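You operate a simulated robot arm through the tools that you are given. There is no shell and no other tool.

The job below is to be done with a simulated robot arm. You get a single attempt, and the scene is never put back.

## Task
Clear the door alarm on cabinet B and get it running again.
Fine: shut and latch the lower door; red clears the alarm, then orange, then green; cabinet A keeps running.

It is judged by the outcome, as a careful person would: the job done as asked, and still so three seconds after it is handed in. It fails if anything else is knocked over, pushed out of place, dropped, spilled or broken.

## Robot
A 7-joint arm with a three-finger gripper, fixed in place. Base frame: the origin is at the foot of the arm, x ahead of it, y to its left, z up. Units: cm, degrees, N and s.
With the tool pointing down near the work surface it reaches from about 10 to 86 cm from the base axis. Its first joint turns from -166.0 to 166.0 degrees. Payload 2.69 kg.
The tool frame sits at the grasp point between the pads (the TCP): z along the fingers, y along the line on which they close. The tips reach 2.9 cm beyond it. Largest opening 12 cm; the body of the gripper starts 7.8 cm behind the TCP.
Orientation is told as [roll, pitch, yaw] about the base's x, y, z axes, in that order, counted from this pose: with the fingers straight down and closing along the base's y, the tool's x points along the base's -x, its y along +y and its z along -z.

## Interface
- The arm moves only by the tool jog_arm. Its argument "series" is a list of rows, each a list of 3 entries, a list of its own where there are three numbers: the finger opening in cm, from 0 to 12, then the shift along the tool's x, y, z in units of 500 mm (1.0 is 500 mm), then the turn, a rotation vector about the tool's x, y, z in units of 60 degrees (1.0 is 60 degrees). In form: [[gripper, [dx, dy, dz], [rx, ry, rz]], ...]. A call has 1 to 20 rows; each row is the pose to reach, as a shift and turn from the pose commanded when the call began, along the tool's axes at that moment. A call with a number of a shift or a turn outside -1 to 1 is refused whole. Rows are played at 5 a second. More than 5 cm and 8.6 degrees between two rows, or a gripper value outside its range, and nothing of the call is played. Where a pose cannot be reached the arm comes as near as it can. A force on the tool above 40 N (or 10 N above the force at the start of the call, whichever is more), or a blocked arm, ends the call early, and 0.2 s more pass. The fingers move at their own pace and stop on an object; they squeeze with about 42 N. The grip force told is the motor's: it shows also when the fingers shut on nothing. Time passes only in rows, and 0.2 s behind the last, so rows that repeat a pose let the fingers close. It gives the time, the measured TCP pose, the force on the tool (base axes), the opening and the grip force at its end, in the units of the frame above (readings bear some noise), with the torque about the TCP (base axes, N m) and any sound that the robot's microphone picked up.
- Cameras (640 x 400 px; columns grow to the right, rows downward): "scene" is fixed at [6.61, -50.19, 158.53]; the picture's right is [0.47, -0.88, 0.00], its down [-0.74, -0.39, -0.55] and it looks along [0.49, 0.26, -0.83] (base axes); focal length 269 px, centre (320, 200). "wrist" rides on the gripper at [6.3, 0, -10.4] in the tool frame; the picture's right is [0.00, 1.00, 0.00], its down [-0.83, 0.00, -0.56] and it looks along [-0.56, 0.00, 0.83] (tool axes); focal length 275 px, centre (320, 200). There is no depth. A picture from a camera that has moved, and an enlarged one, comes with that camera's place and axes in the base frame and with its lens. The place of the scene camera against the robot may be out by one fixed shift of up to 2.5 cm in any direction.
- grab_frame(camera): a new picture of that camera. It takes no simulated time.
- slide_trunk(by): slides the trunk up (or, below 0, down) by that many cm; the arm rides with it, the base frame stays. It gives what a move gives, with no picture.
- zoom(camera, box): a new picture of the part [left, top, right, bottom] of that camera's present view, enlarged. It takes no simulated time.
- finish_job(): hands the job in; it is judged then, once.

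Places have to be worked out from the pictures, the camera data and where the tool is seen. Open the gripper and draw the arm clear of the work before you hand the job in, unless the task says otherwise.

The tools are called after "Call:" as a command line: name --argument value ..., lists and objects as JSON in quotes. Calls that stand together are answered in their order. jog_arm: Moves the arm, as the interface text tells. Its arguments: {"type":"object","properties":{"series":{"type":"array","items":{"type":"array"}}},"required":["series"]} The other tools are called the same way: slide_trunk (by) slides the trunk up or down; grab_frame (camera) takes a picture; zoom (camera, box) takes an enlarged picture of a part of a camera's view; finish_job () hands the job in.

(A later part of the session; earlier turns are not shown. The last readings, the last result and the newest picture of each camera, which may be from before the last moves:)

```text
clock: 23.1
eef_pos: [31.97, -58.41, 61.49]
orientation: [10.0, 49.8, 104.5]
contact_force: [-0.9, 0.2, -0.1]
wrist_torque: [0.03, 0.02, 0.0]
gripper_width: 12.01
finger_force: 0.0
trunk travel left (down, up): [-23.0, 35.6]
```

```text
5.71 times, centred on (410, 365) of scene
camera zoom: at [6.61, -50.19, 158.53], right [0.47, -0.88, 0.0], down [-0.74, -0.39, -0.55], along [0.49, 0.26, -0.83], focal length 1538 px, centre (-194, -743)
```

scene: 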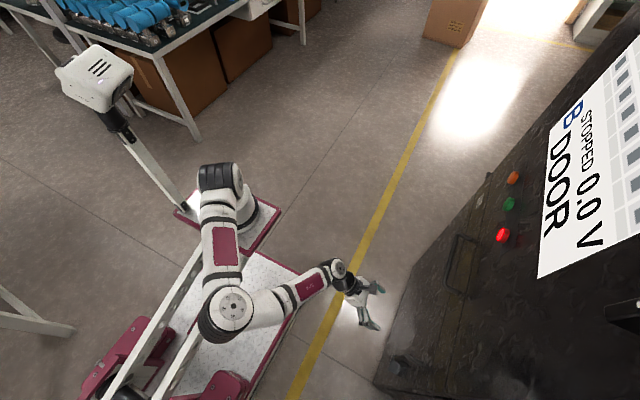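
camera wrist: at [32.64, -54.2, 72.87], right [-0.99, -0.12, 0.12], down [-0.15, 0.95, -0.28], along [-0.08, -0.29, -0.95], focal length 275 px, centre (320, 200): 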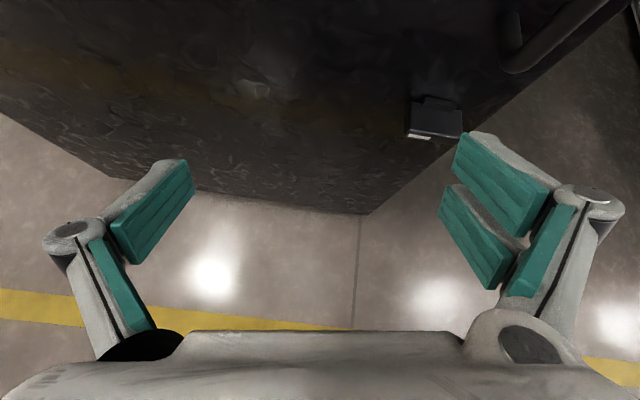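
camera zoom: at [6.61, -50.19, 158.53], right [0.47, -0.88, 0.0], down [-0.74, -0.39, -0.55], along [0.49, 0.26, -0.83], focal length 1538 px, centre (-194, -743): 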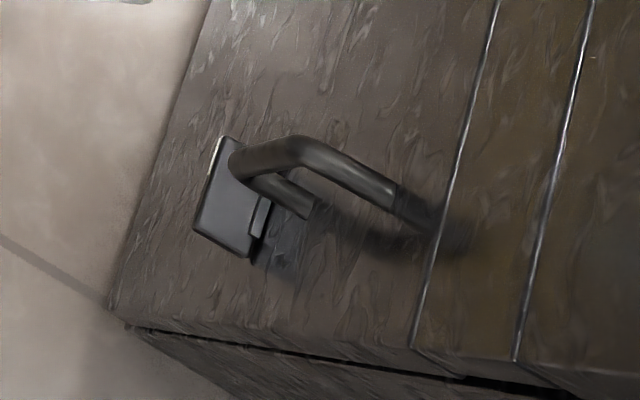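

It's a latch box with a tab on its top and a white patch on its front face. I tilt the tool toward horizontal and move in front of it to see it frontally.

Call:
jog_arm --series '[[12, [-0.035, 0.035, 0], [0, 0.117, 0]], [12, [-0.07, 0.07, 0], [0, 0.234, 0]], [12, [-0.105, 0.105, 0], [0, 0.35, 0]], [12, [-0.14, 0.14, 0], [0, 0.467, 0]], [12, [-0.173, 0.174, -0.002], [0, 0.583, 0]]]'

Call:
grab_frame --camera "scene"

Call:
grab_frame --camera "wrist"

```text
clock: 24.3
eef_pos: [19.82, -60.42, 80.88]
orientation: [16.1, 68.9, 114.4]
contact_force: [0.8, 0.2, 0.2]
wrist_torque: [0.01, 0.01, 0.02]
gripper_width: 11.98
finger_force: 0.1
out of reach, approached as far as the arm can: row 1, 2, 3, 4, 5
trunk travel left (down, up): [-23.0, 35.6]
```

```text
taken
```

scene: 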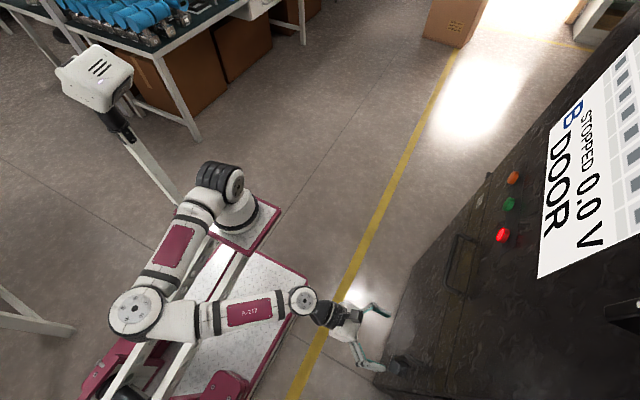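

```text
taken
camera wrist: at [19.48, -52.59, 90.21], right [-0.98, -0.16, 0.1], down [-0.19, 0.79, -0.58], along [0.01, -0.59, -0.81], focal length 275 px, centre (320, 200)
```

wrist: 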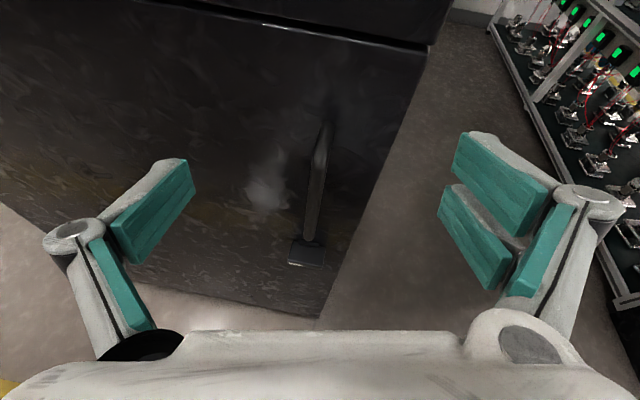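

The arm could not take that pose and ended higher than asked (z≈81), but with a better camera tilt. I zoom in on the latch box from here.

Call:
zoom --camera "wrist" --box '[265, 210, 355, 290]'

Call:
zoom --camera "wrist" --box '[160, 0, 480, 200]'

```text
5.00 times, centred on (310, 250) of wrist
camera zoom: at [19.48, -52.59, 90.21], right [-0.98, -0.16, 0.1], down [-0.19, 0.79, -0.58], along [0.01, -0.59, -0.81], focal length 1376 px, centre (370, -50)
```

zoom: 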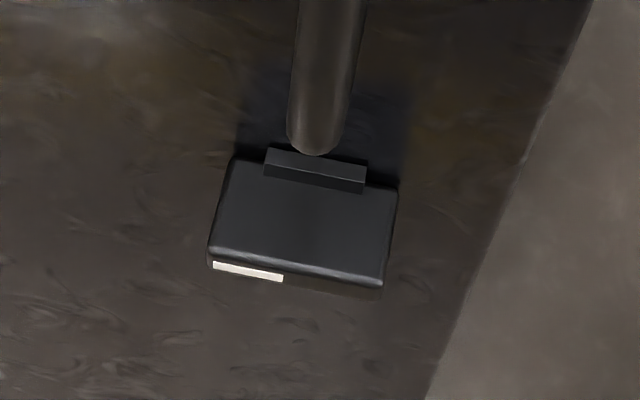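

```text
2.00 times, centred on (320, 100) of wrist
camera zoom: at [19.48, -52.59, 90.21], right [-0.98, -0.16, 0.1], down [-0.19, 0.79, -0.58], along [0.01, -0.59, -0.81], focal length 551 px, centre (320, 400)
```

zoom: 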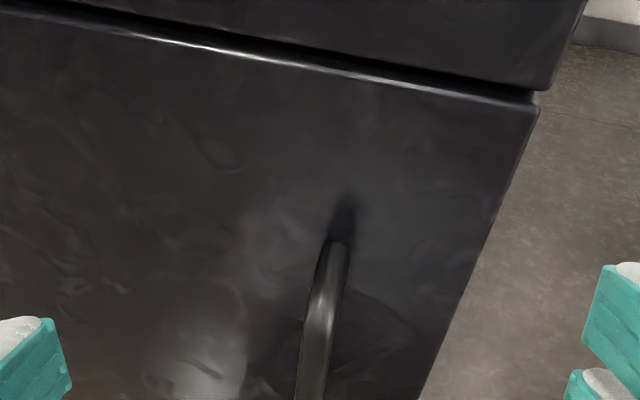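

The box seems to be a latch body with a small tab. To plan reachable poses I need to know where the arm base is; I zoom in on the arm in the scene view.

Call:
zoom --camera "scene" --box '[60, 140, 340, 400]'

Call:
zoom --camera "scene" --box '[480, 140, 640, 290]'

```text
1.54 times, centred on (200, 270) of scene
camera zoom: at [6.61, -50.19, 158.53], right [0.47, -0.88, 0.0], down [-0.74, -0.39, -0.55], along [0.49, 0.26, -0.83], focal length 414 px, centre (505, 92)
```

zoom: 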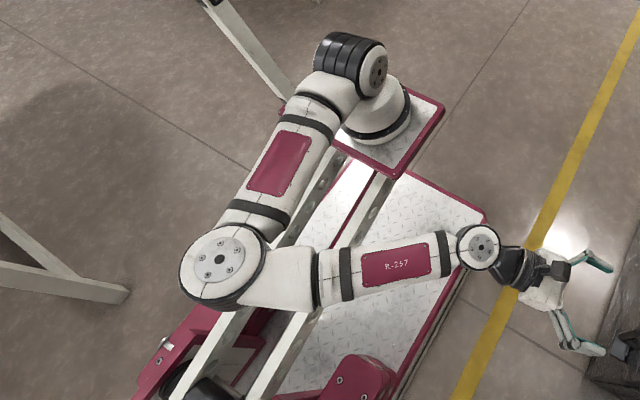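

```text
2.67 times, centred on (560, 215) of scene
camera zoom: at [6.61, -50.19, 158.53], right [0.47, -0.88, 0.0], down [-0.74, -0.39, -0.55], along [0.49, 0.26, -0.83], focal length 718 px, centre (-320, 160)
```

zoom: 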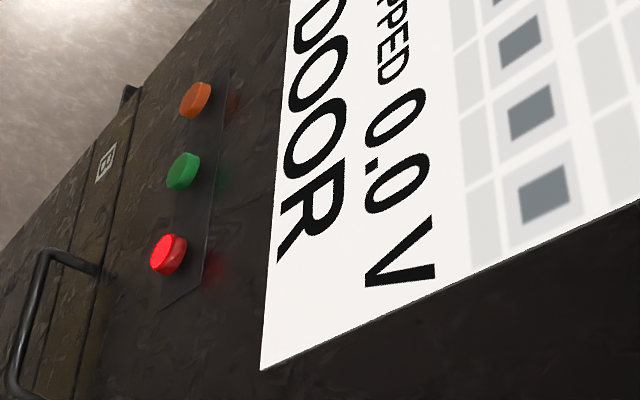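

The lift carries the arm base forward and down. I lower the trunk another 18 cm to bring the wrist camera lower for a more frontal look at the latch; the fingers stay ~9 cm in front of the door.

Call:
slide_trunk --by -18

Call:
grab_frame --camera "scene"

Call:
grab_frame --camera "wrist"

```text
clock: 26.3
eef_pos: [19.8, -60.56, 63.15]
orientation: [16.2, 68.9, 114.4]
contact_force: [-0.4, -0.1, 0.7]
wrist_torque: [0.02, -0.02, -0.01]
gripper_width: 11.98
finger_force: 0.0
trunk travel left (down, up): [-5.0, 53.6]
```

```text
taken
```

scene: 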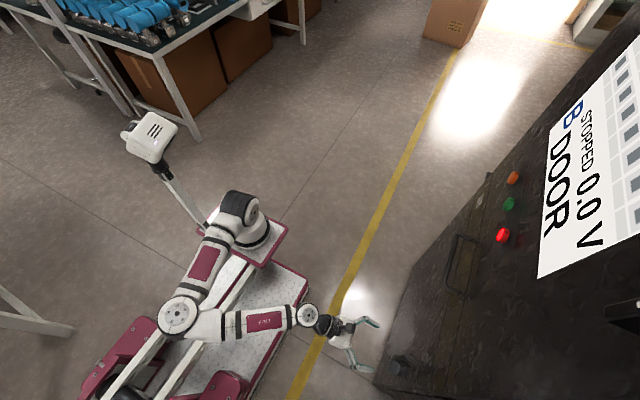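

```text
taken
camera wrist: at [19.51, -52.86, 72.39], right [-0.98, -0.16, 0.1], down [-0.19, 0.79, -0.58], along [0.01, -0.59, -0.81], focal length 275 px, centre (320, 200)
```

wrist: 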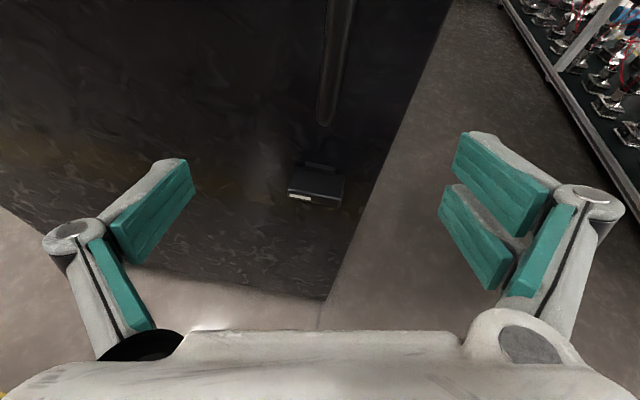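

Good: the tool came straight down to z≈63. I zoom in on the latch box.

Call:
zoom --camera "wrist" --box '[265, 145, 365, 220]'

Call:
zoom --camera "scene" --box '[370, 330, 450, 400]'

```text
5.33 times, centred on (315, 182) of wrist
camera zoom: at [19.51, -52.86, 72.39], right [-0.98, -0.16, 0.1], down [-0.19, 0.79, -0.58], along [0.01, -0.59, -0.81], focal length 1468 px, centre (347, 293)
```

zoom: 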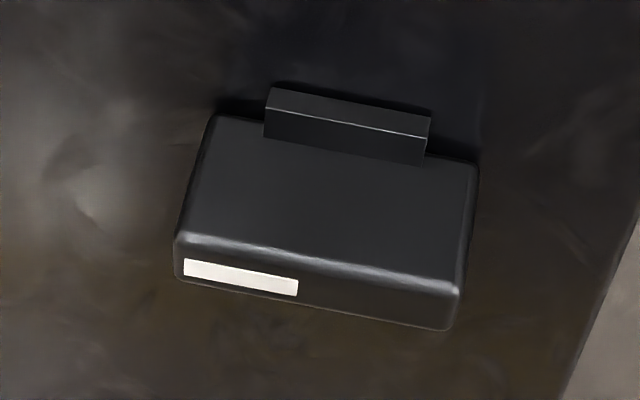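

```text
5.71 times, centred on (410, 365) of scene
camera zoom: at [6.61, -50.19, 158.53], right [0.47, -0.88, 0.0], down [-0.74, -0.39, -0.55], along [0.49, 0.26, -0.83], focal length 1538 px, centre (-194, -743)
```

zoom: 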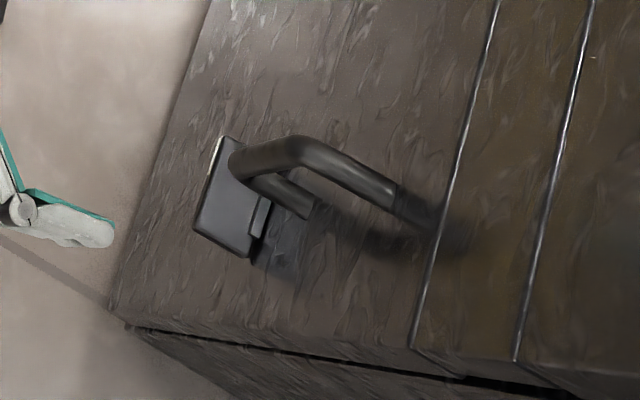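

The box looks like a latch case with a label. To find out whether it has latched, I'll take the handle bar (vertical, x≈20.3, y≈-67.5, z≈61–77) and tug lightly. First I raise the tool to handle mid-height.

Call:
jog_arm --series '[[12, [0.031, 0, -0.011], [0, 0, 0]], [12, [0.062, 0, -0.022], [0, 0, 0]], [12, [0.093, 0, -0.033], [0, 0, 0]]]'

Call:
grab_frame --camera "wrist"

```text
clock: 27.1
eef_pos: [20.31, -60.64, 67.93]
orientation: [16.2, 68.7, 114.2]
contact_force: [0.6, -0.1, -0.4]
wrist_torque: [0.0, 0.03, 0.02]
gripper_width: 12.0
finger_force: 0.1
trunk travel left (down, up): [-5.0, 53.6]
```

```text
taken
camera wrist: at [19.95, -52.8, 77.34], right [-0.98, -0.16, 0.1], down [-0.19, 0.79, -0.58], along [0.01, -0.59, -0.81], focal length 275 px, centre (320, 200)
```

wrist: 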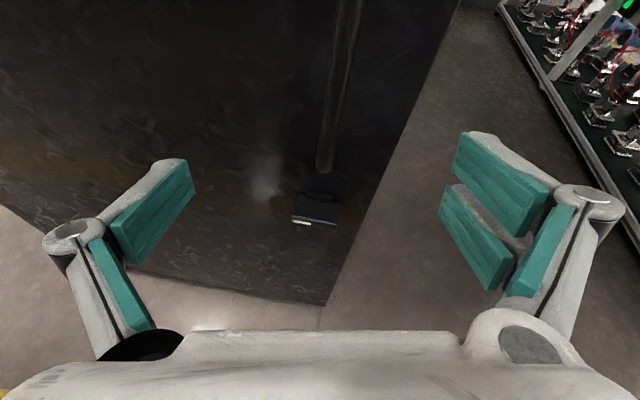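

Tracking is exact now. I move forward 6 cm so that the handle is between the open fingers.

Call:
jog_arm --series '[[12, [0.01, 0.005, 0.029], [0, 0, 0]], [12, [0.02, 0.01, 0.058], [0, 0, 0]], [12, [0.03, 0.015, 0.087], [0, 0, 0]], [12, [0.04, 0.02, 0.116], [0, 0, 0]]]'

Call:
grab_frame --camera "wrist"

Call:
grab_frame --camera "scene"

```text
clock: 28.1
eef_pos: [20.24, -66.75, 67.84]
orientation: [16.1, 68.7, 114.2]
contact_force: [-0.8, 0.6, -1.1]
wrist_torque: [0.0, 0.0, -0.01]
gripper_width: 12.0
finger_force: 0.0
trunk travel left (down, up): [-5.0, 53.6]
```

```text
taken
camera wrist: at [20.09, -59.0, 77.21], right [-0.98, -0.16, 0.1], down [-0.19, 0.79, -0.58], along [0.01, -0.59, -0.81], focal length 275 px, centre (320, 200)
```

wrist: 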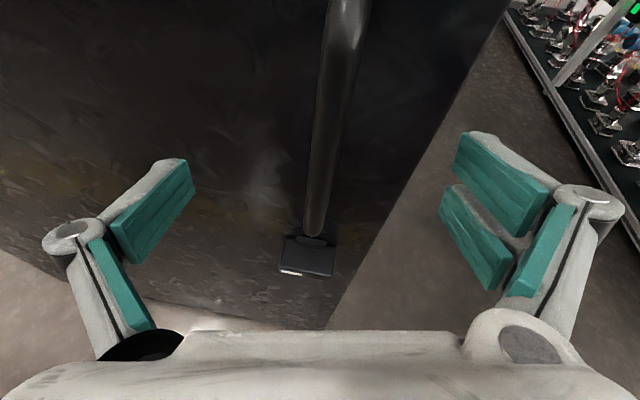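

```text
taken
```

scene: 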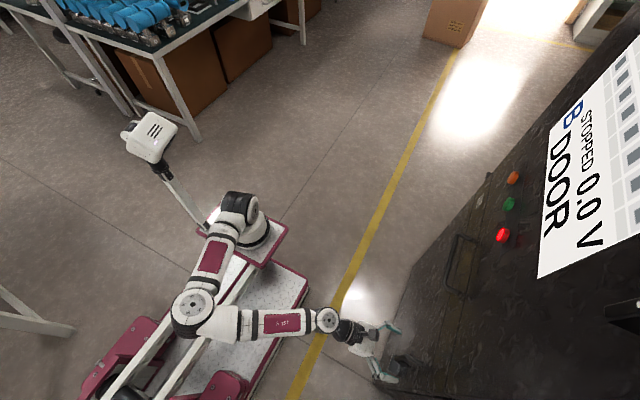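

The handle bar is centered between the fingers. I close the gripper on it.

Call:
jog_arm --series '[[4, [0, 0, 0], [0, 0, 0]], [0, [0, 0, 0], [0, 0, 0]], [0, [0, 0, 0], [0, 0, 0]], [0, [0, 0, 0], [0, 0, 0]]]'

```text
clock: 29.1
eef_pos: [20.18, -66.77, 68.0]
orientation: [15.9, 68.9, 113.7]
contact_force: [-12.2, 0.2, 3.3]
wrist_torque: [0.13, -1.57, -0.29]
gripper_width: 1.67
finger_force: 42.5
trunk travel left (down, up): [-5.0, 53.6]
```

Gripped (1.7 cm bar). I tug gently outward by up to 1 cm to see if the door is held.

Call:
jog_arm --series '[[0, [-0.0013, -0.0006, -0.0037], [0, 0, 0]], [0, [-0.0026, -0.0013, -0.0075], [0, 0, 0]], [0, [-0.0039, -0.0019, -0.0112], [0, 0, 0]], [0, [-0.0052, -0.0026, -0.0149], [0, 0, 0]], [0, [-0.0065, -0.0032, -0.0186], [0, 0, 0]]]'

```text
clock: 30.3
eef_pos: [20.26, -65.72, 68.03]
orientation: [15.9, 68.8, 114.1]
contact_force: [-12.6, -0.6, -0.7]
wrist_torque: [0.11, -1.46, -0.36]
gripper_width: 1.68
finger_force: 42.4
trunk travel left (down, up): [-5.0, 53.6]
```

The door follows freely, so it is not latched. I push it shut through the handle slowly and firmly, listening for a click.

Call:
jog_arm --series '[[0, [0.002, 0.001, 0.0056], [0, 0, 0]], [0, [0.0039, 0.0019, 0.0112], [0, 0, 0]], [0, [0.0059, 0.0029, 0.0167], [0, 0, 0]], [0, [0.0072, 0.0035, 0.0205], [0, 0, 0]], [0, [0.0085, 0.0042, 0.0242], [0, 0, 0]], [0, [0.0098, 0.0048, 0.0279], [0, 0, 0]], [0, [0.0111, 0.0054, 0.0316], [0, 0, 0]], [0, [0.0124, 0.0061, 0.0353], [0, 0, 0]]]'

```text
clock: 32.1
eef_pos: [20.34, -67.65, 67.84]
orientation: [15.9, 68.8, 114.1]
contact_force: [-15.3, 24.6, -3.9]
wrist_torque: [0.03, -1.55, -0.16]
gripper_width: 1.61
finger_force: 42.1
trunk travel left (down, up): [-5.0, 53.6]
```

The door went in ~0.9 cm further than before and 25 N now resists, no sound yet. I push a little further.

Call:
jog_arm --series '[[0, [0.001, 0.0005, 0.0028], [0, 0, 0]], [0, [0.002, 0.001, 0.0056], [0, 0, 0]], [0, [0.003, 0.0015, 0.0084], [0, 0, 0]], [0, [0.0039, 0.0019, 0.0112], [0, 0, 0]], [0, [0.0049, 0.0024, 0.014], [0, 0, 0]], [0, [0.0059, 0.0029, 0.0167], [0, 0, 0]]]'

```text
clock: 33.5
eef_pos: [20.33, -68.42, 67.88]
orientation: [16.0, 68.9, 114.3]
contact_force: [-0.6, 25.6, -1.4]
wrist_torque: [-0.08, -1.49, -0.02]
gripper_width: 1.61
finger_force: 41.4
trunk travel left (down, up): [-5.0, 53.6]
```

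The force stays ~25 N while advancing – could be the fingers slipping along the handle arm or a seal being compressed. I look.

Call:
grab_frame --camera "wrist"

Call:
zoom --camera "scene" --box '[360, 280, 500, 400]'

```text
taken
camera wrist: at [20.06, -60.8, 77.26], right [-0.98, -0.16, 0.1], down [-0.19, 0.79, -0.58], along [0.01, -0.59, -0.81], focal length 275 px, centre (320, 200)
```

wrist: 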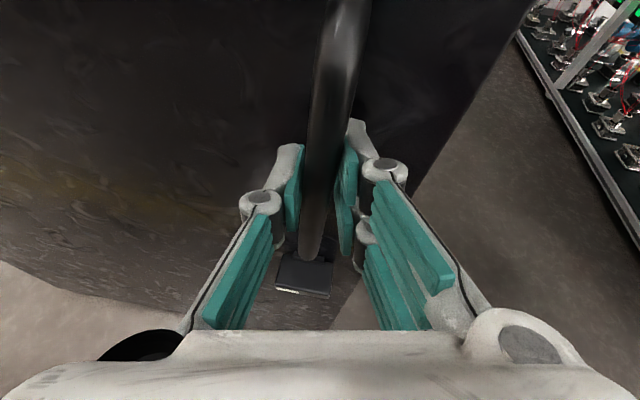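

```text
3.33 times, centred on (430, 340) of scene
camera zoom: at [6.61, -50.19, 158.53], right [0.47, -0.88, 0.0], down [-0.74, -0.39, -0.55], along [0.49, 0.26, -0.83], focal length 897 px, centre (-47, -267)
```

zoom: 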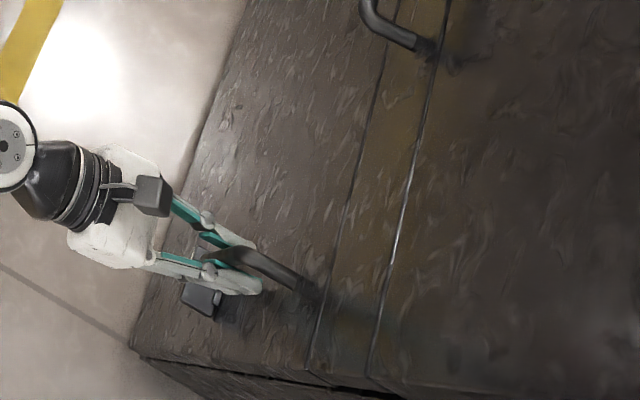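

The fingers are just slipping on the handle: the door is home at y≈-72 but does not self-latch, so the box below must be the latch to operate. I release the handle, back off and go lower for a frontal look at the box.

Call:
jog_arm --series '[[6, [0, 0, 0], [0, 0, 0]], [12, [0, 0, 0], [0, 0, 0]], [12, [0, 0, 0], [0, 0, 0]], [12, [-0.026, -0.013, -0.075], [0, 0, 0]], [12, [-0.052, -0.026, -0.149], [0, 0, 0]], [12, [-0.13, -0.034, -0.12], [0, 0, 0]], [12, [-0.21, -0.043, -0.09], [0, 0, 0]], [12, [-0.29, -0.052, -0.06], [0, 0, 0]], [12, [-0.37, -0.06, -0.031], [0, 0, 0]]]'

Call:
grab_frame --camera "scene"

Call:
grab_frame --camera "wrist"

```text
clock: 35.5
eef_pos: [18.6, -61.94, 58.11]
orientation: [13.2, 65.5, 112.1]
contact_force: [-0.2, -0.2, -0.6]
wrist_torque: [-0.02, 0.02, 0.01]
gripper_width: 12.0
finger_force: 0.0
out of reach, approached as far as the arm can: row 7, 8, 9
trunk travel left (down, up): [-5.0, 53.6]
```

```text
taken
```

scene: 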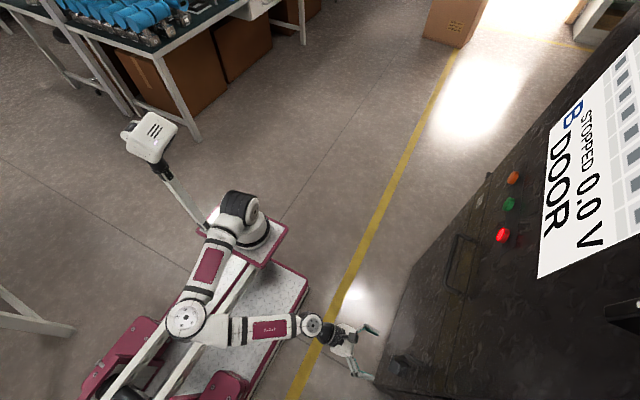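

```text
taken
camera wrist: at [18.28, -54.79, 68.01], right [-0.98, -0.18, 0.1], down [-0.2, 0.82, -0.53], along [0.01, -0.54, -0.84], focal length 275 px, centre (320, 200)
```

wrist: 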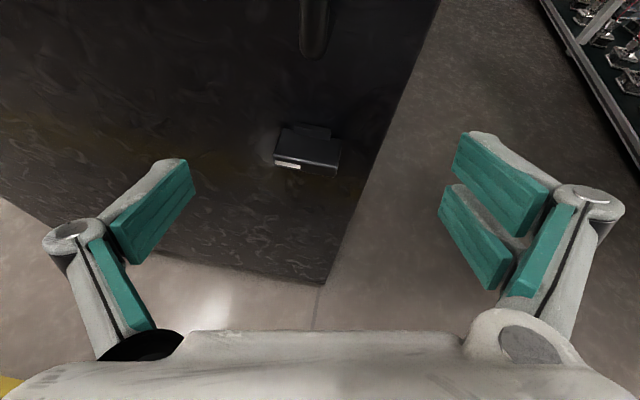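

The arm's lower limit is about z=58 here. I use the last 4.5 cm of trunk travel and zoom in on the latch.

Call:
slide_trunk --by -4.5

Call:
zoom --camera "wrist" --box '[255, 90, 365, 180]'

Call:
grab_frame --camera "wrist"

```text
clock: 36.4
eef_pos: [18.82, -62.06, 54.36]
orientation: [13.3, 65.5, 112.0]
contact_force: [1.0, -0.3, 0.2]
wrist_torque: [0.01, 0.0, 0.0]
gripper_width: 12.01
finger_force: 0.0
trunk travel left (down, up): [-0.5, 58.1]
```

```text
4.44 times, centred on (310, 135) of wrist
camera zoom: at [18.47, -54.94, 64.07], right [-0.98, -0.17, 0.1], down [-0.2, 0.82, -0.53], along [0.01, -0.54, -0.84], focal length 1224 px, centre (364, 489)
```

zoom: 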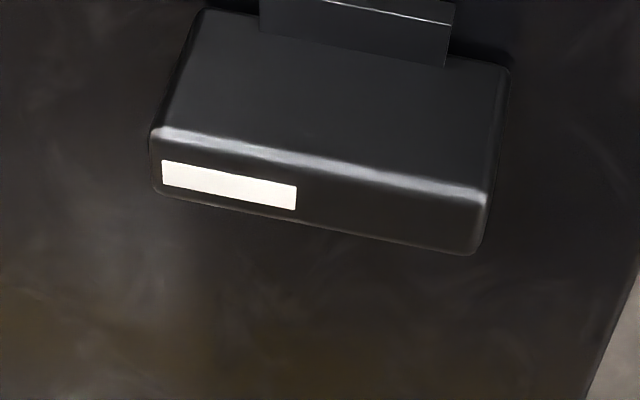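

```text
taken
camera wrist: at [18.47, -54.94, 64.07], right [-0.98, -0.17, 0.1], down [-0.2, 0.82, -0.53], along [0.01, -0.54, -0.84], focal length 275 px, centre (320, 200)
```

wrist: 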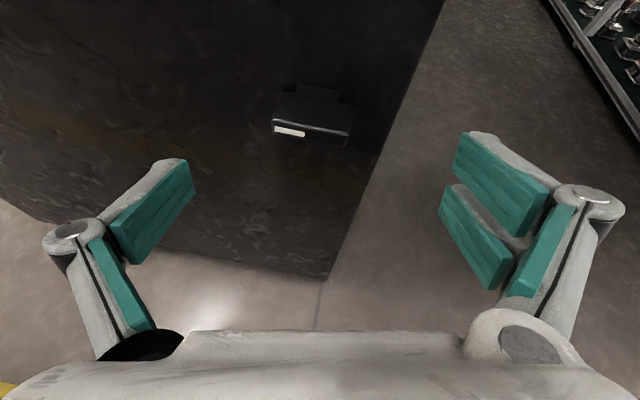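

I zoom on the top part of the latch and between latch and door.

Call:
zoom --camera "wrist" --box '[260, 60, 370, 150]'

```text
4.44 times, centred on (315, 105) of wrist
camera zoom: at [18.47, -54.94, 64.07], right [-0.98, -0.17, 0.1], down [-0.2, 0.82, -0.53], along [0.01, -0.54, -0.84], focal length 1224 px, centre (342, 622)
```

zoom: 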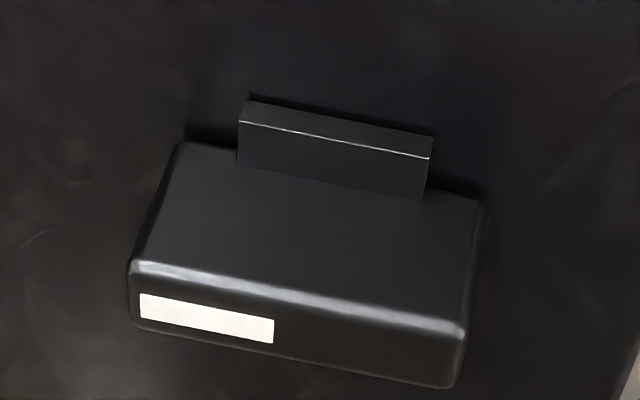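

The box (x≈17.6–22.8, z≈49.5–51.5, protruding ~3 cm) has a narrower back plate and a white pointer-like mark on one half – it looks like a turn latch. I square the tool up to the door (closing line along x, heading -y) and move forward to straddle it.

Call:
jog_arm --series '[[12, [0.002, -0.006, 0.025], [-0.038, -0.004, 0.052]], [12, [0.003, -0.013, 0.05], [-0.076, -0.009, 0.103]], [12, [0.005, -0.019, 0.076], [-0.114, -0.013, 0.155]]]'

Call:
grab_frame --camera "wrist"

Call:
grab_frame --camera "scene"

```text
clock: 37.1
eef_pos: [20.22, -65.52, 53.17]
orientation: [-0.8, 65.2, 89.2]
contact_force: [-0.1, 1.2, 0.2]
wrist_torque: [-0.04, 0.02, 0.02]
gripper_width: 12.01
finger_force: 0.1
trunk travel left (down, up): [-0.5, 58.1]
```

```text
taken
camera wrist: at [20.09, -58.55, 63.04], right [-1.0, 0.0, 0.0], down [0.0, 0.85, -0.52], along [0.0, -0.52, -0.85], focal length 275 px, centre (320, 200)
```

wrist: 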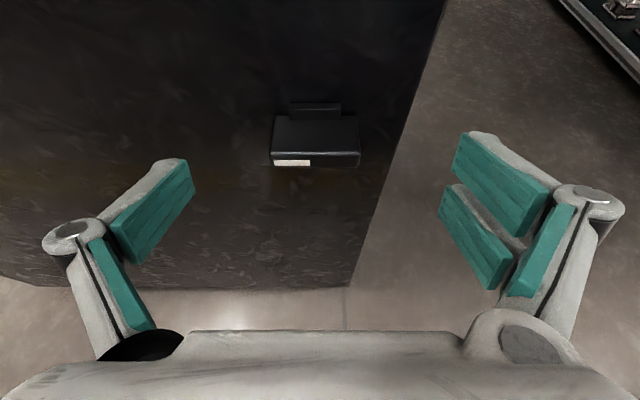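

```text
taken
```

scene: 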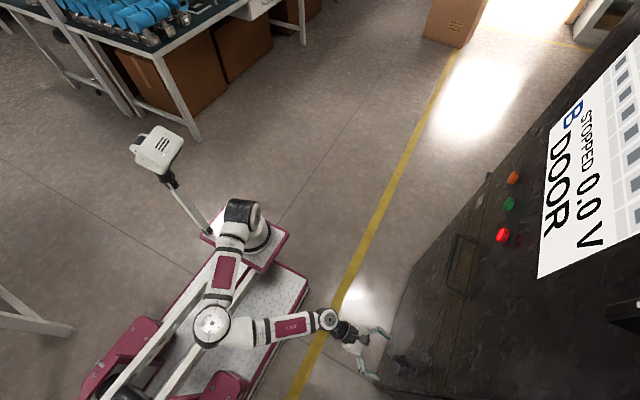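

Squared up precisely. The latch box is centered at about (20.4, y -72…-69, z≈50.4), 5.2 cm wide and only ~1.4 cm thick — a wing/turn piece. I move forward so the open fingers are on either side of it.

Call:
jog_arm --series '[[12, [-0.003, -0.001, 0.023], [0, 0, 0]], [12, [-0.006, -0.003, 0.045], [0, 0, 0]], [12, [-0.009, -0.004, 0.068], [0, 0, 0]]]'

Call:
grab_frame --camera "wrist"

```text
clock: 38.0
eef_pos: [20.29, -68.56, 52.18]
orientation: [-0.7, 65.0, 89.2]
contact_force: [0.5, 0.4, 1.1]
wrist_torque: [-0.03, -0.01, 0.01]
gripper_width: 11.97
finger_force: 0.1
out of reach, approached as far as the arm can: row 1, 2, 3
trunk travel left (down, up): [-0.5, 58.1]
```

```text
taken
camera wrist: at [20.21, -61.83, 62.09], right [-1.0, 0.0, 0.0], down [0.0, 0.85, -0.52], along [0.0, -0.52, -0.85], focal length 275 px, centre (320, 200)
```

wrist: 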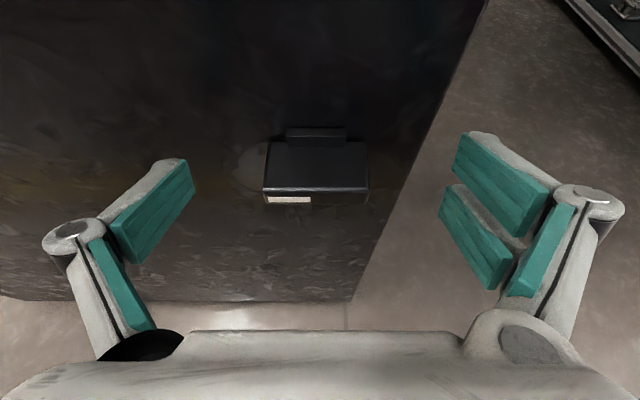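

The fingertips overlap the box ends but sit a bit high; I use the last 0.5 cm of trunk travel down, then close on the ends of the box.

Call:
slide_trunk --by -0.5

Call:
jog_arm --series '[[8, [0, 0, 0], [0, 0, 0]], [5, [0, 0, 0], [0, 0, 0]], [4, [0, 0, 0], [0, 0, 0]], [4, [0, 0, 0], [0, 0, 0]]]'

Call:
grab_frame --camera "wrist"

```text
clock: 38.5
eef_pos: [20.18, -68.76, 51.8]
orientation: [-0.7, 65.4, 89.3]
contact_force: [0.2, -1.0, 0.5]
wrist_torque: [0.02, 0.03, -0.02]
gripper_width: 11.98
finger_force: 0.2
trunk travel left (down, up): [0.0, 58.6]
```

```text
clock: 39.5
eef_pos: [20.56, -68.71, 51.86]
orientation: [-0.7, 65.2, 89.4]
contact_force: [7.4, 2.7, 2.1]
wrist_torque: [0.13, -0.17, 0.57]
gripper_width: 5.55
finger_force: 44.7
trunk travel left (down, up): [0.0, 58.6]
```

```text
taken
camera wrist: at [20.36, -61.78, 61.88], right [-1.0, 0.0, 0.0], down [0.0, 0.85, -0.52], along [0.0, -0.52, -0.85], focal length 275 px, centre (320, 200)
```

wrist: 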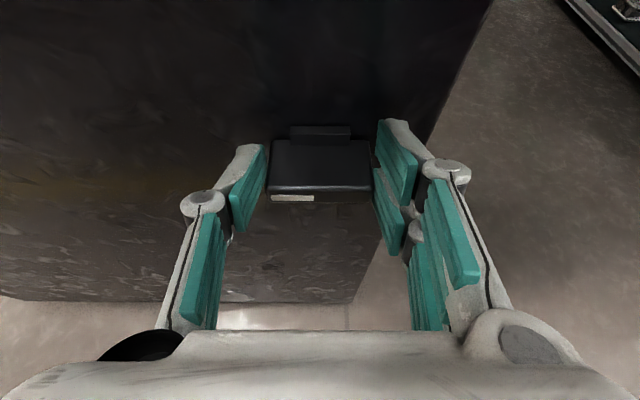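

The piece is gripped at its ends (5.55 cm). I gently try turning it clockwise (seen facing the door) by 12° about the door normal, watching the torque.

Call:
jog_arm --series '[[4, [0, 0.002, 0], [0.0276, 0, 0.0607]], [4, [0, 0.004, 0], [0.0552, 0, 0.1213]], [4, [0, 0.006, 0], [0.0828, 0, 0.182]]]'

Call:
zoom --camera "wrist" --box '[220, 100, 420, 230]'

```text
clock: 40.3
eef_pos: [20.05, -68.85, 51.9]
orientation: [-27.4, 62.3, 65.3]
contact_force: [9.1, 4.0, -3.9]
wrist_torque: [-0.87, -0.12, 0.7]
gripper_width: 5.57
finger_force: 45.1
trunk travel left (down, up): [0.0, 58.6]
```

```text
3.08 times, centred on (320, 165) of wrist
camera zoom: at [17.87, -61.85, 61.66], right [-0.98, 0.0, -0.21], down [0.11, 0.86, -0.51], along [0.18, -0.52, -0.84], focal length 847 px, centre (320, 308)
```

zoom: 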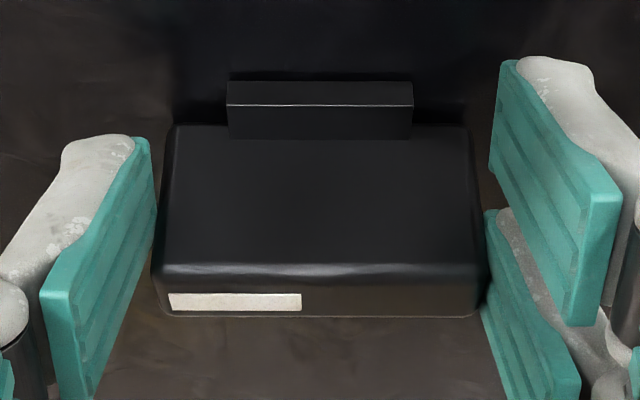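

The piece seems to have turned along with the tool (it stays level in the tool-fixed view) with little torque. I check with the full view and the scene camera.

Call:
grab_frame --camera "wrist"

Call:
zoom --camera "scene" --box '[350, 320, 450, 400]'

```text
taken
camera wrist: at [17.87, -61.85, 61.66], right [-0.98, 0.0, -0.21], down [0.11, 0.86, -0.51], along [0.18, -0.52, -0.84], focal length 275 px, centre (320, 200)
```

wrist: 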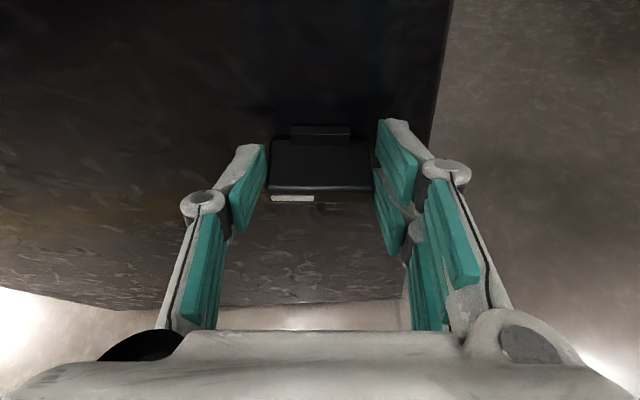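

```text
5.00 times, centred on (400, 360) of scene
camera zoom: at [6.61, -50.19, 158.53], right [0.47, -0.88, 0.0], down [-0.74, -0.39, -0.55], along [0.49, 0.26, -0.83], focal length 1346 px, centre (-80, -600)
```

zoom: 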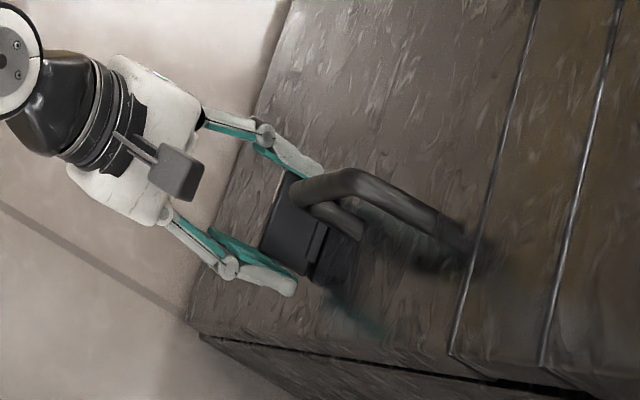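

Confirmed: it is a turn latch and it rotates clockwise with little torque. I keep turning clockwise by another 24°, shifting the TCP so that the rotation is about the latch centre.

Call:
jog_arm --series '[[4, [-0.0007, 0.004, 0], [0.056, 0, 0.122]], [4, [-0.0014, 0.008, 0.0007], [0.113, 0, 0.243]], [4, [-0.002, 0.012, 0.001], [0.169, 0, 0.365]]]'

Call:
grab_frame --camera "wrist"

Call:
zoom --camera "scene" --box '[350, 320, 450, 400]'

```text
clock: 41.1
eef_pos: [18.2, -69.24, 54.65]
orientation: [-59.1, 46.8, 38.0]
contact_force: [-30.4, 1.2, 8.7]
wrist_torque: [-0.27, 1.28, -0.41]
gripper_width: 5.4
finger_force: 10.3
out of reach, approached as far as the arm can: row 1, 2, 3
trunk travel left (down, up): [0.0, 58.6]
```

```text
taken
camera wrist: at [12.27, -62.4, 62.82], right [-0.81, 0.02, -0.58], down [0.31, 0.85, -0.41], along [0.49, -0.52, -0.7], focal length 275 px, centre (320, 200)
```

wrist: 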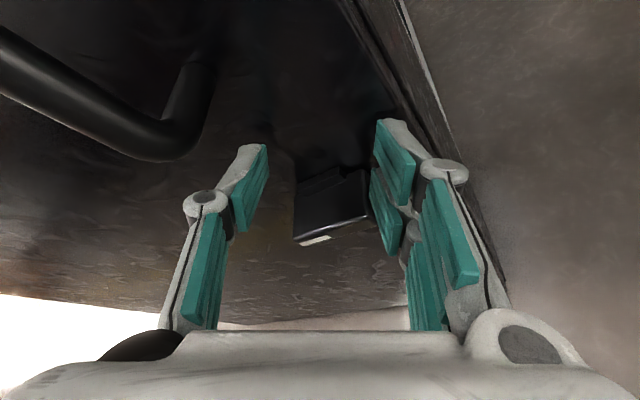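

```text
5.00 times, centred on (400, 360) of scene
camera zoom: at [6.61, -50.19, 158.53], right [0.47, -0.88, 0.0], down [-0.74, -0.39, -0.55], along [0.49, 0.26, -0.83], focal length 1346 px, centre (-80, -600)
```

zoom: 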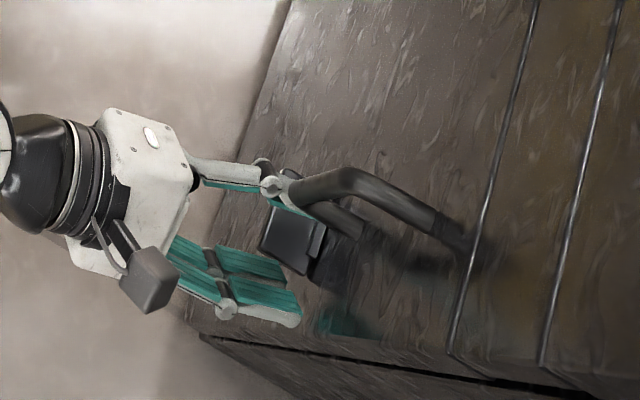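

The arm couldn't follow (near its lower limit) and the fingers slid off the latch with a side load. I open and back straight out before doing anything else.

Call:
jog_arm --series '[[7, [0, 0, 0], [0, 0, 0]], [8, [0, 0, -0.02], [0, 0, 0]], [10, [0, 0, -0.06], [0, 0, 0]], [12, [0, 0, -0.11], [0, 0, 0]], [12, [0, 0, -0.16], [0, 0, 0]]]'

Call:
grab_frame --camera "wrist"

Call:
grab_frame --camera "scene"

Call:
zoom --camera "scene" --box '[360, 320, 460, 400]'

```text
clock: 42.3
eef_pos: [17.14, -61.73, 56.82]
orientation: [-60.5, 47.0, 37.8]
contact_force: [0.0, -0.6, 0.3]
wrist_torque: [-0.02, 0.01, 0.0]
gripper_width: 12.01
finger_force: 0.0
out of reach, approached as far as the arm can: row 2
trunk travel left (down, up): [0.0, 58.6]
```

```text
taken
camera wrist: at [11.06, -54.83, 64.87], right [-0.81, 0.0, -0.59], down [0.31, 0.85, -0.42], along [0.5, -0.52, -0.69], focal length 275 px, centre (320, 200)
```

wrist: 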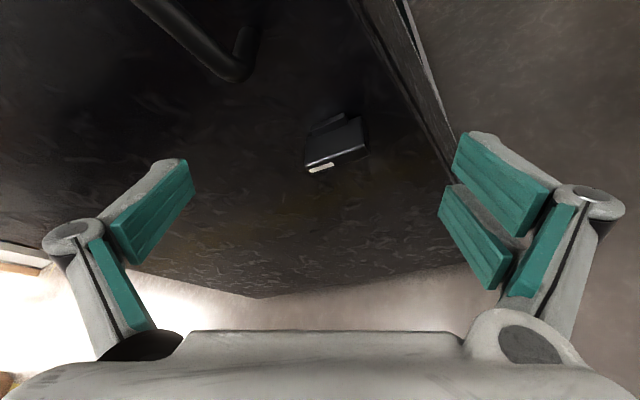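

```text
taken
```

scene: 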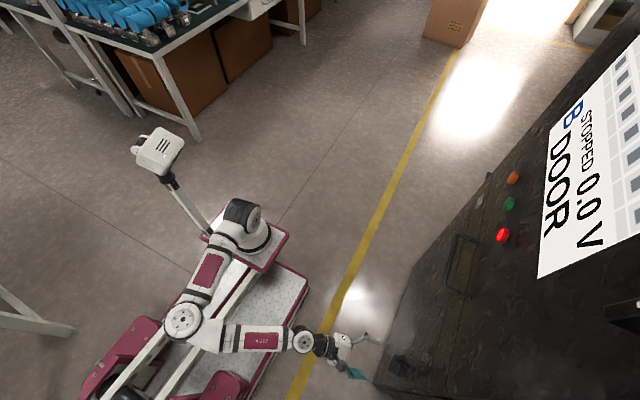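

```text
5.00 times, centred on (410, 360) of scene
camera zoom: at [6.61, -50.19, 158.53], right [0.47, -0.88, 0.0], down [-0.74, -0.39, -0.55], along [0.49, 0.26, -0.83], focal length 1346 px, centre (-130, -600)
```

zoom: 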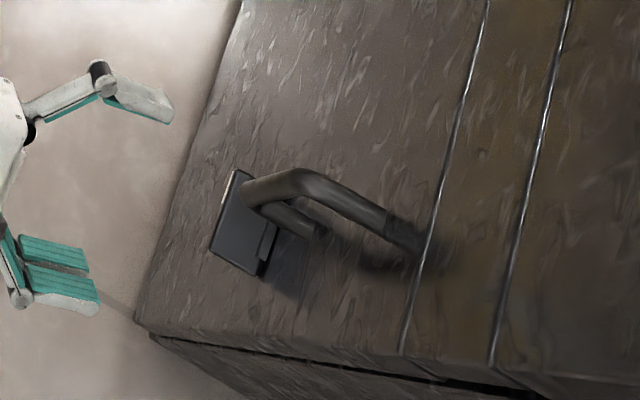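

The latch is back at its horizontal position. The arm is near its lower limit, so turning it by gripping is awkward; instead I'll poke its right end down and around with closed fingertips. First I undo the tool roll, a few cm higher and clear of the door.

Call:
jog_arm --series '[[12, [0.008, -0.009, -0.004], [-0.05, 0, -0.109]], [12, [0.016, -0.018, -0.007], [-0.099, 0, -0.218]], [12, [0.023, -0.026, -0.011], [-0.149, 0, -0.327]], [12, [0.031, -0.035, -0.014], [-0.198, 0, -0.436]], [12, [0.039, -0.044, -0.018], [-0.248, 0, -0.545]]]'

Call:
grab_frame --camera "wrist"

```text
clock: 43.5
eef_pos: [17.52, -61.71, 59.85]
orientation: [-1.1, 65.5, 89.2]
contact_force: [-0.1, 0.1, -0.7]
wrist_torque: [0.0, 0.0, 0.02]
gripper_width: 12.02
finger_force: 0.1
trunk travel left (down, up): [0.0, 58.6]
```

```text
taken
camera wrist: at [17.45, -54.84, 69.88], right [-1.0, 0.0, 0.0], down [0.0, 0.85, -0.52], along [0.0, -0.52, -0.85], focal length 275 px, centre (320, 200)
```

wrist: 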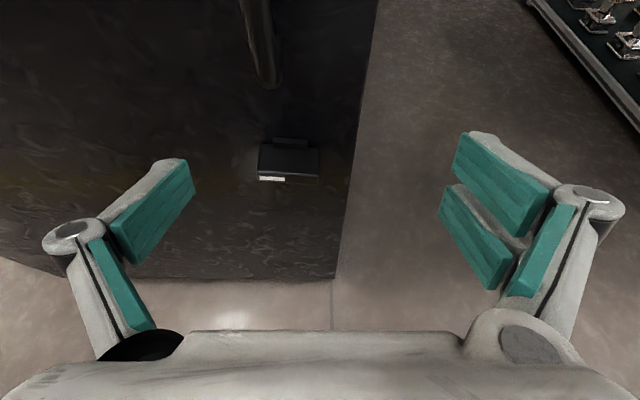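

The latch is horizontal and the tool is squared. I close the fingers, pitch the tool down by 8° more and approach to a spot above and in front of the latch's right end.

Call:
jog_arm --series '[[6, [-0.008, -0.002, 0.016], [0, -0.034, 0]], [0, [-0.016, -0.004, 0.033], [0, -0.067, 0]], [0, [-0.025, -0.006, 0.049], [0, -0.1, 0]], [0, [-0.033, -0.008, 0.065], [0, -0.133, 0]]]'

Call:
grab_frame --camera "wrist"

```text
clock: 44.5
eef_pos: [18.07, -64.11, 57.16]
orientation: [-0.9, 57.4, 89.3]
contact_force: [0.2, 0.0, 0.0]
wrist_torque: [0.0, -0.01, -0.01]
gripper_width: 0.01
finger_force: 28.8
trunk travel left (down, up): [0.0, 58.6]
```

```text
taken
camera wrist: at [17.87, -58.57, 67.96], right [-1.0, 0.0, 0.0], down [0.0, 0.92, -0.4], along [0.01, -0.4, -0.92], focal length 275 px, centre (320, 200)
```

wrist: 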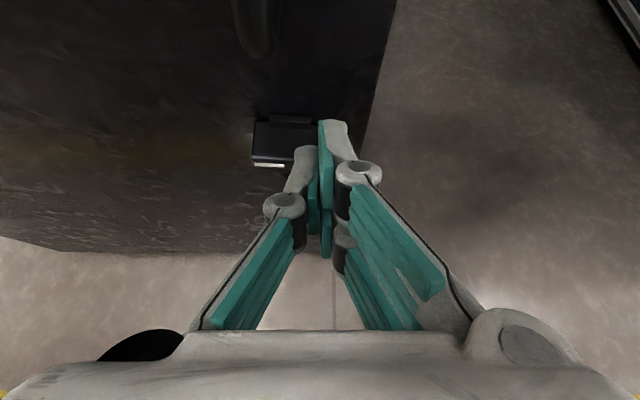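

Now I bring the closed tips over the right end of the latch piece (tip centre ≈ (17.9,-70.6,53.5)).

Call:
jog_arm --series '[[0, [0.003, 0.001, 0.03], [0, 0, 0]], [0, [0.005, 0.002, 0.061], [0, 0, 0]], [0, [0.008, 0.003, 0.091], [0, 0, 0]]]'

Call:
grab_frame --camera "wrist"

Call:
zoom --camera "scene" --box '[360, 320, 460, 400]'

```text
clock: 45.3
eef_pos: [17.95, -68.1, 55.0]
orientation: [-1.0, 57.5, 89.3]
contact_force: [-0.1, -0.1, 0.0]
wrist_torque: [-0.02, -0.02, -0.03]
gripper_width: 0.01
finger_force: 28.5
trunk travel left (down, up): [0.0, 58.6]
```

```text
taken
camera wrist: at [17.8, -62.62, 65.81], right [-1.0, 0.0, 0.0], down [0.0, 0.92, -0.4], along [0.01, -0.4, -0.92], focal length 275 px, centre (320, 200)
```

wrist: 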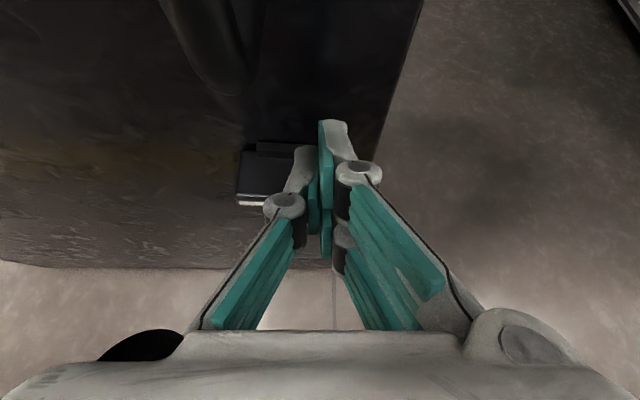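

```text
5.00 times, centred on (410, 360) of scene
camera zoom: at [6.61, -50.19, 158.53], right [0.47, -0.88, 0.0], down [-0.74, -0.39, -0.55], along [0.49, 0.26, -0.83], focal length 1346 px, centre (-130, -600)
```

zoom: 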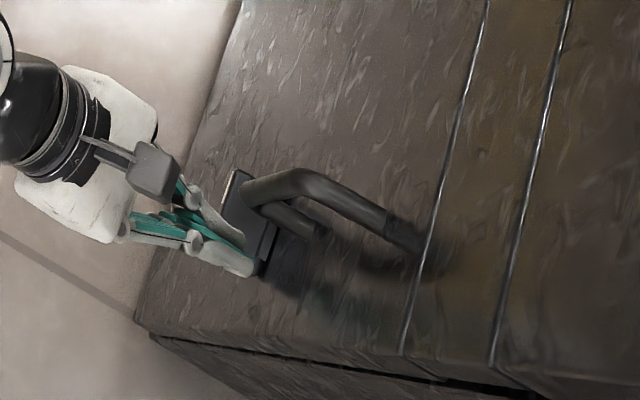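

The tips are above the latch's right end. I push down 3 cm in 0.5 cm steps.

Call:
jog_arm --series '[[0, [-0.0085, 0, 0.0054], [0, 0, 0]], [0, [-0.0169, 0, 0.0108], [0, 0, 0]], [0, [-0.0254, 0, 0.0162], [0, 0, 0]], [0, [-0.0339, 0, 0.0216], [0, 0, 0]], [0, [-0.0424, 0, 0.027], [0, 0, 0]], [0, [-0.0508, 0, 0.0324], [0, 0, 0]]]'

Call:
grab_frame --camera "wrist"

Call:
zoom --camera "scene" --box '[360, 320, 460, 400]'

```text
clock: 46.7
eef_pos: [17.79, -68.07, 52.03]
orientation: [-0.9, 57.4, 89.2]
contact_force: [-5.6, 17.8, 8.3]
wrist_torque: [0.39, -0.11, -0.18]
gripper_width: 0.58
finger_force: 28.5
trunk travel left (down, up): [0.0, 58.6]
```

```text
taken
camera wrist: at [17.64, -62.57, 62.81], right [-1.0, 0.0, 0.0], down [0.0, 0.92, -0.4], along [0.01, -0.4, -0.92], focal length 275 px, centre (320, 200)
```

wrist: 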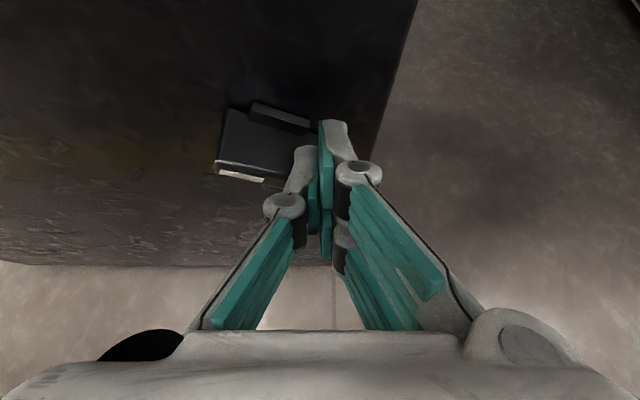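

```text
5.00 times, centred on (410, 360) of scene
camera zoom: at [6.61, -50.19, 158.53], right [0.47, -0.88, 0.0], down [-0.74, -0.39, -0.55], along [0.49, 0.26, -0.83], focal length 1346 px, centre (-130, -600)
```

zoom: 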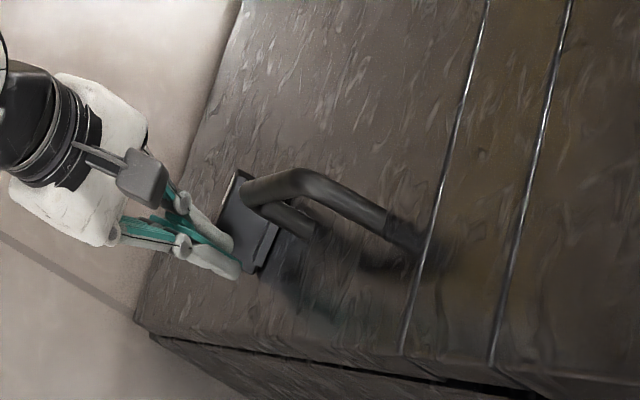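

The latch is turning clockwise (≈15–20° now). There is some force along y, so I back the tips out a little and keep pushing down.

Call:
jog_arm --series '[[0, [-0.0032, 0, -0.0051], [0, 0, 0]], [0, [-0.0117, 0, 0.0003], [0, 0, 0]], [0, [-0.0202, 0, 0.0057], [0, 0, 0]], [0, [-0.0287, 0, 0.0111], [0, 0, 0]], [0, [-0.0354, 0, 0.0154], [0, 0, 0]]]'

Call:
grab_frame --camera "wrist"

```text
clock: 47.9
eef_pos: [17.9, -67.79, 50.14]
orientation: [-0.9, 57.4, 89.3]
contact_force: [-0.3, 1.0, 1.2]
wrist_torque: [-0.01, -0.02, 0.02]
gripper_width: 0.0
finger_force: 28.2
trunk travel left (down, up): [0.0, 58.6]
```

```text
taken
camera wrist: at [17.79, -62.26, 60.83], right [-1.0, -0.01, -0.01], down [0.0, 0.92, -0.4], along [0.01, -0.4, -0.92], focal length 275 px, centre (320, 200)
```

wrist: 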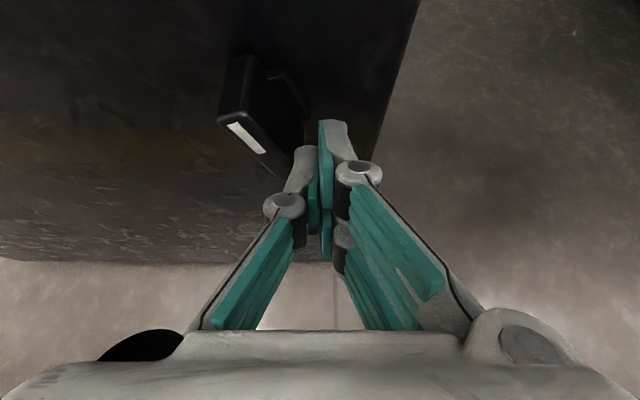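

The latch has turned to about 50° and stays there by itself. Now I move the tips slightly lower and toward +x to bring the lower end around to vertical.

Call:
jog_arm --series '[[0, [-0.0042, -0.003, 0.0027], [0, 0, 0]], [0, [-0.0085, -0.007, 0.0054], [0, 0, 0]], [0, [-0.0085, -0.012, 0.0054], [0, 0, 0]], [0, [-0.0085, -0.017, 0.0054], [0, 0, 0]]]'

Call:
grab_frame --camera "wrist"

Call:
zoom --camera "scene" --box '[360, 320, 460, 400]'

```text
clock: 48.9
eef_pos: [18.62, -67.71, 49.57]
orientation: [-0.9, 57.3, 89.2]
contact_force: [-8.5, 1.1, -4.5]
wrist_torque: [0.1, 0.11, -0.1]
gripper_width: 0.02
finger_force: 28.5
trunk travel left (down, up): [0.0, 58.6]
```

```text
taken
camera wrist: at [18.45, -62.22, 60.29], right [-1.0, 0.0, 0.0], down [0.0, 0.92, -0.4], along [0.0, -0.4, -0.92], focal length 275 px, centre (320, 200)
```

wrist: 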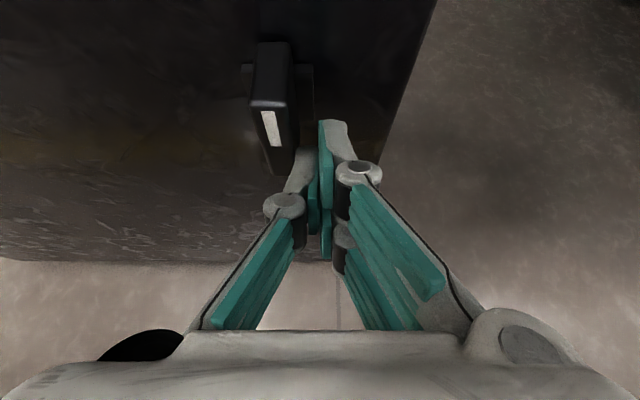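

```text
5.00 times, centred on (410, 360) of scene
camera zoom: at [6.61, -50.19, 158.53], right [0.47, -0.88, 0.0], down [-0.74, -0.39, -0.55], along [0.49, 0.26, -0.83], focal length 1346 px, centre (-130, -600)
```

zoom: 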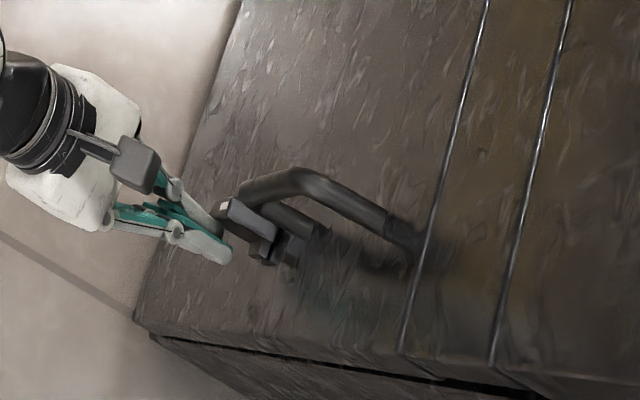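

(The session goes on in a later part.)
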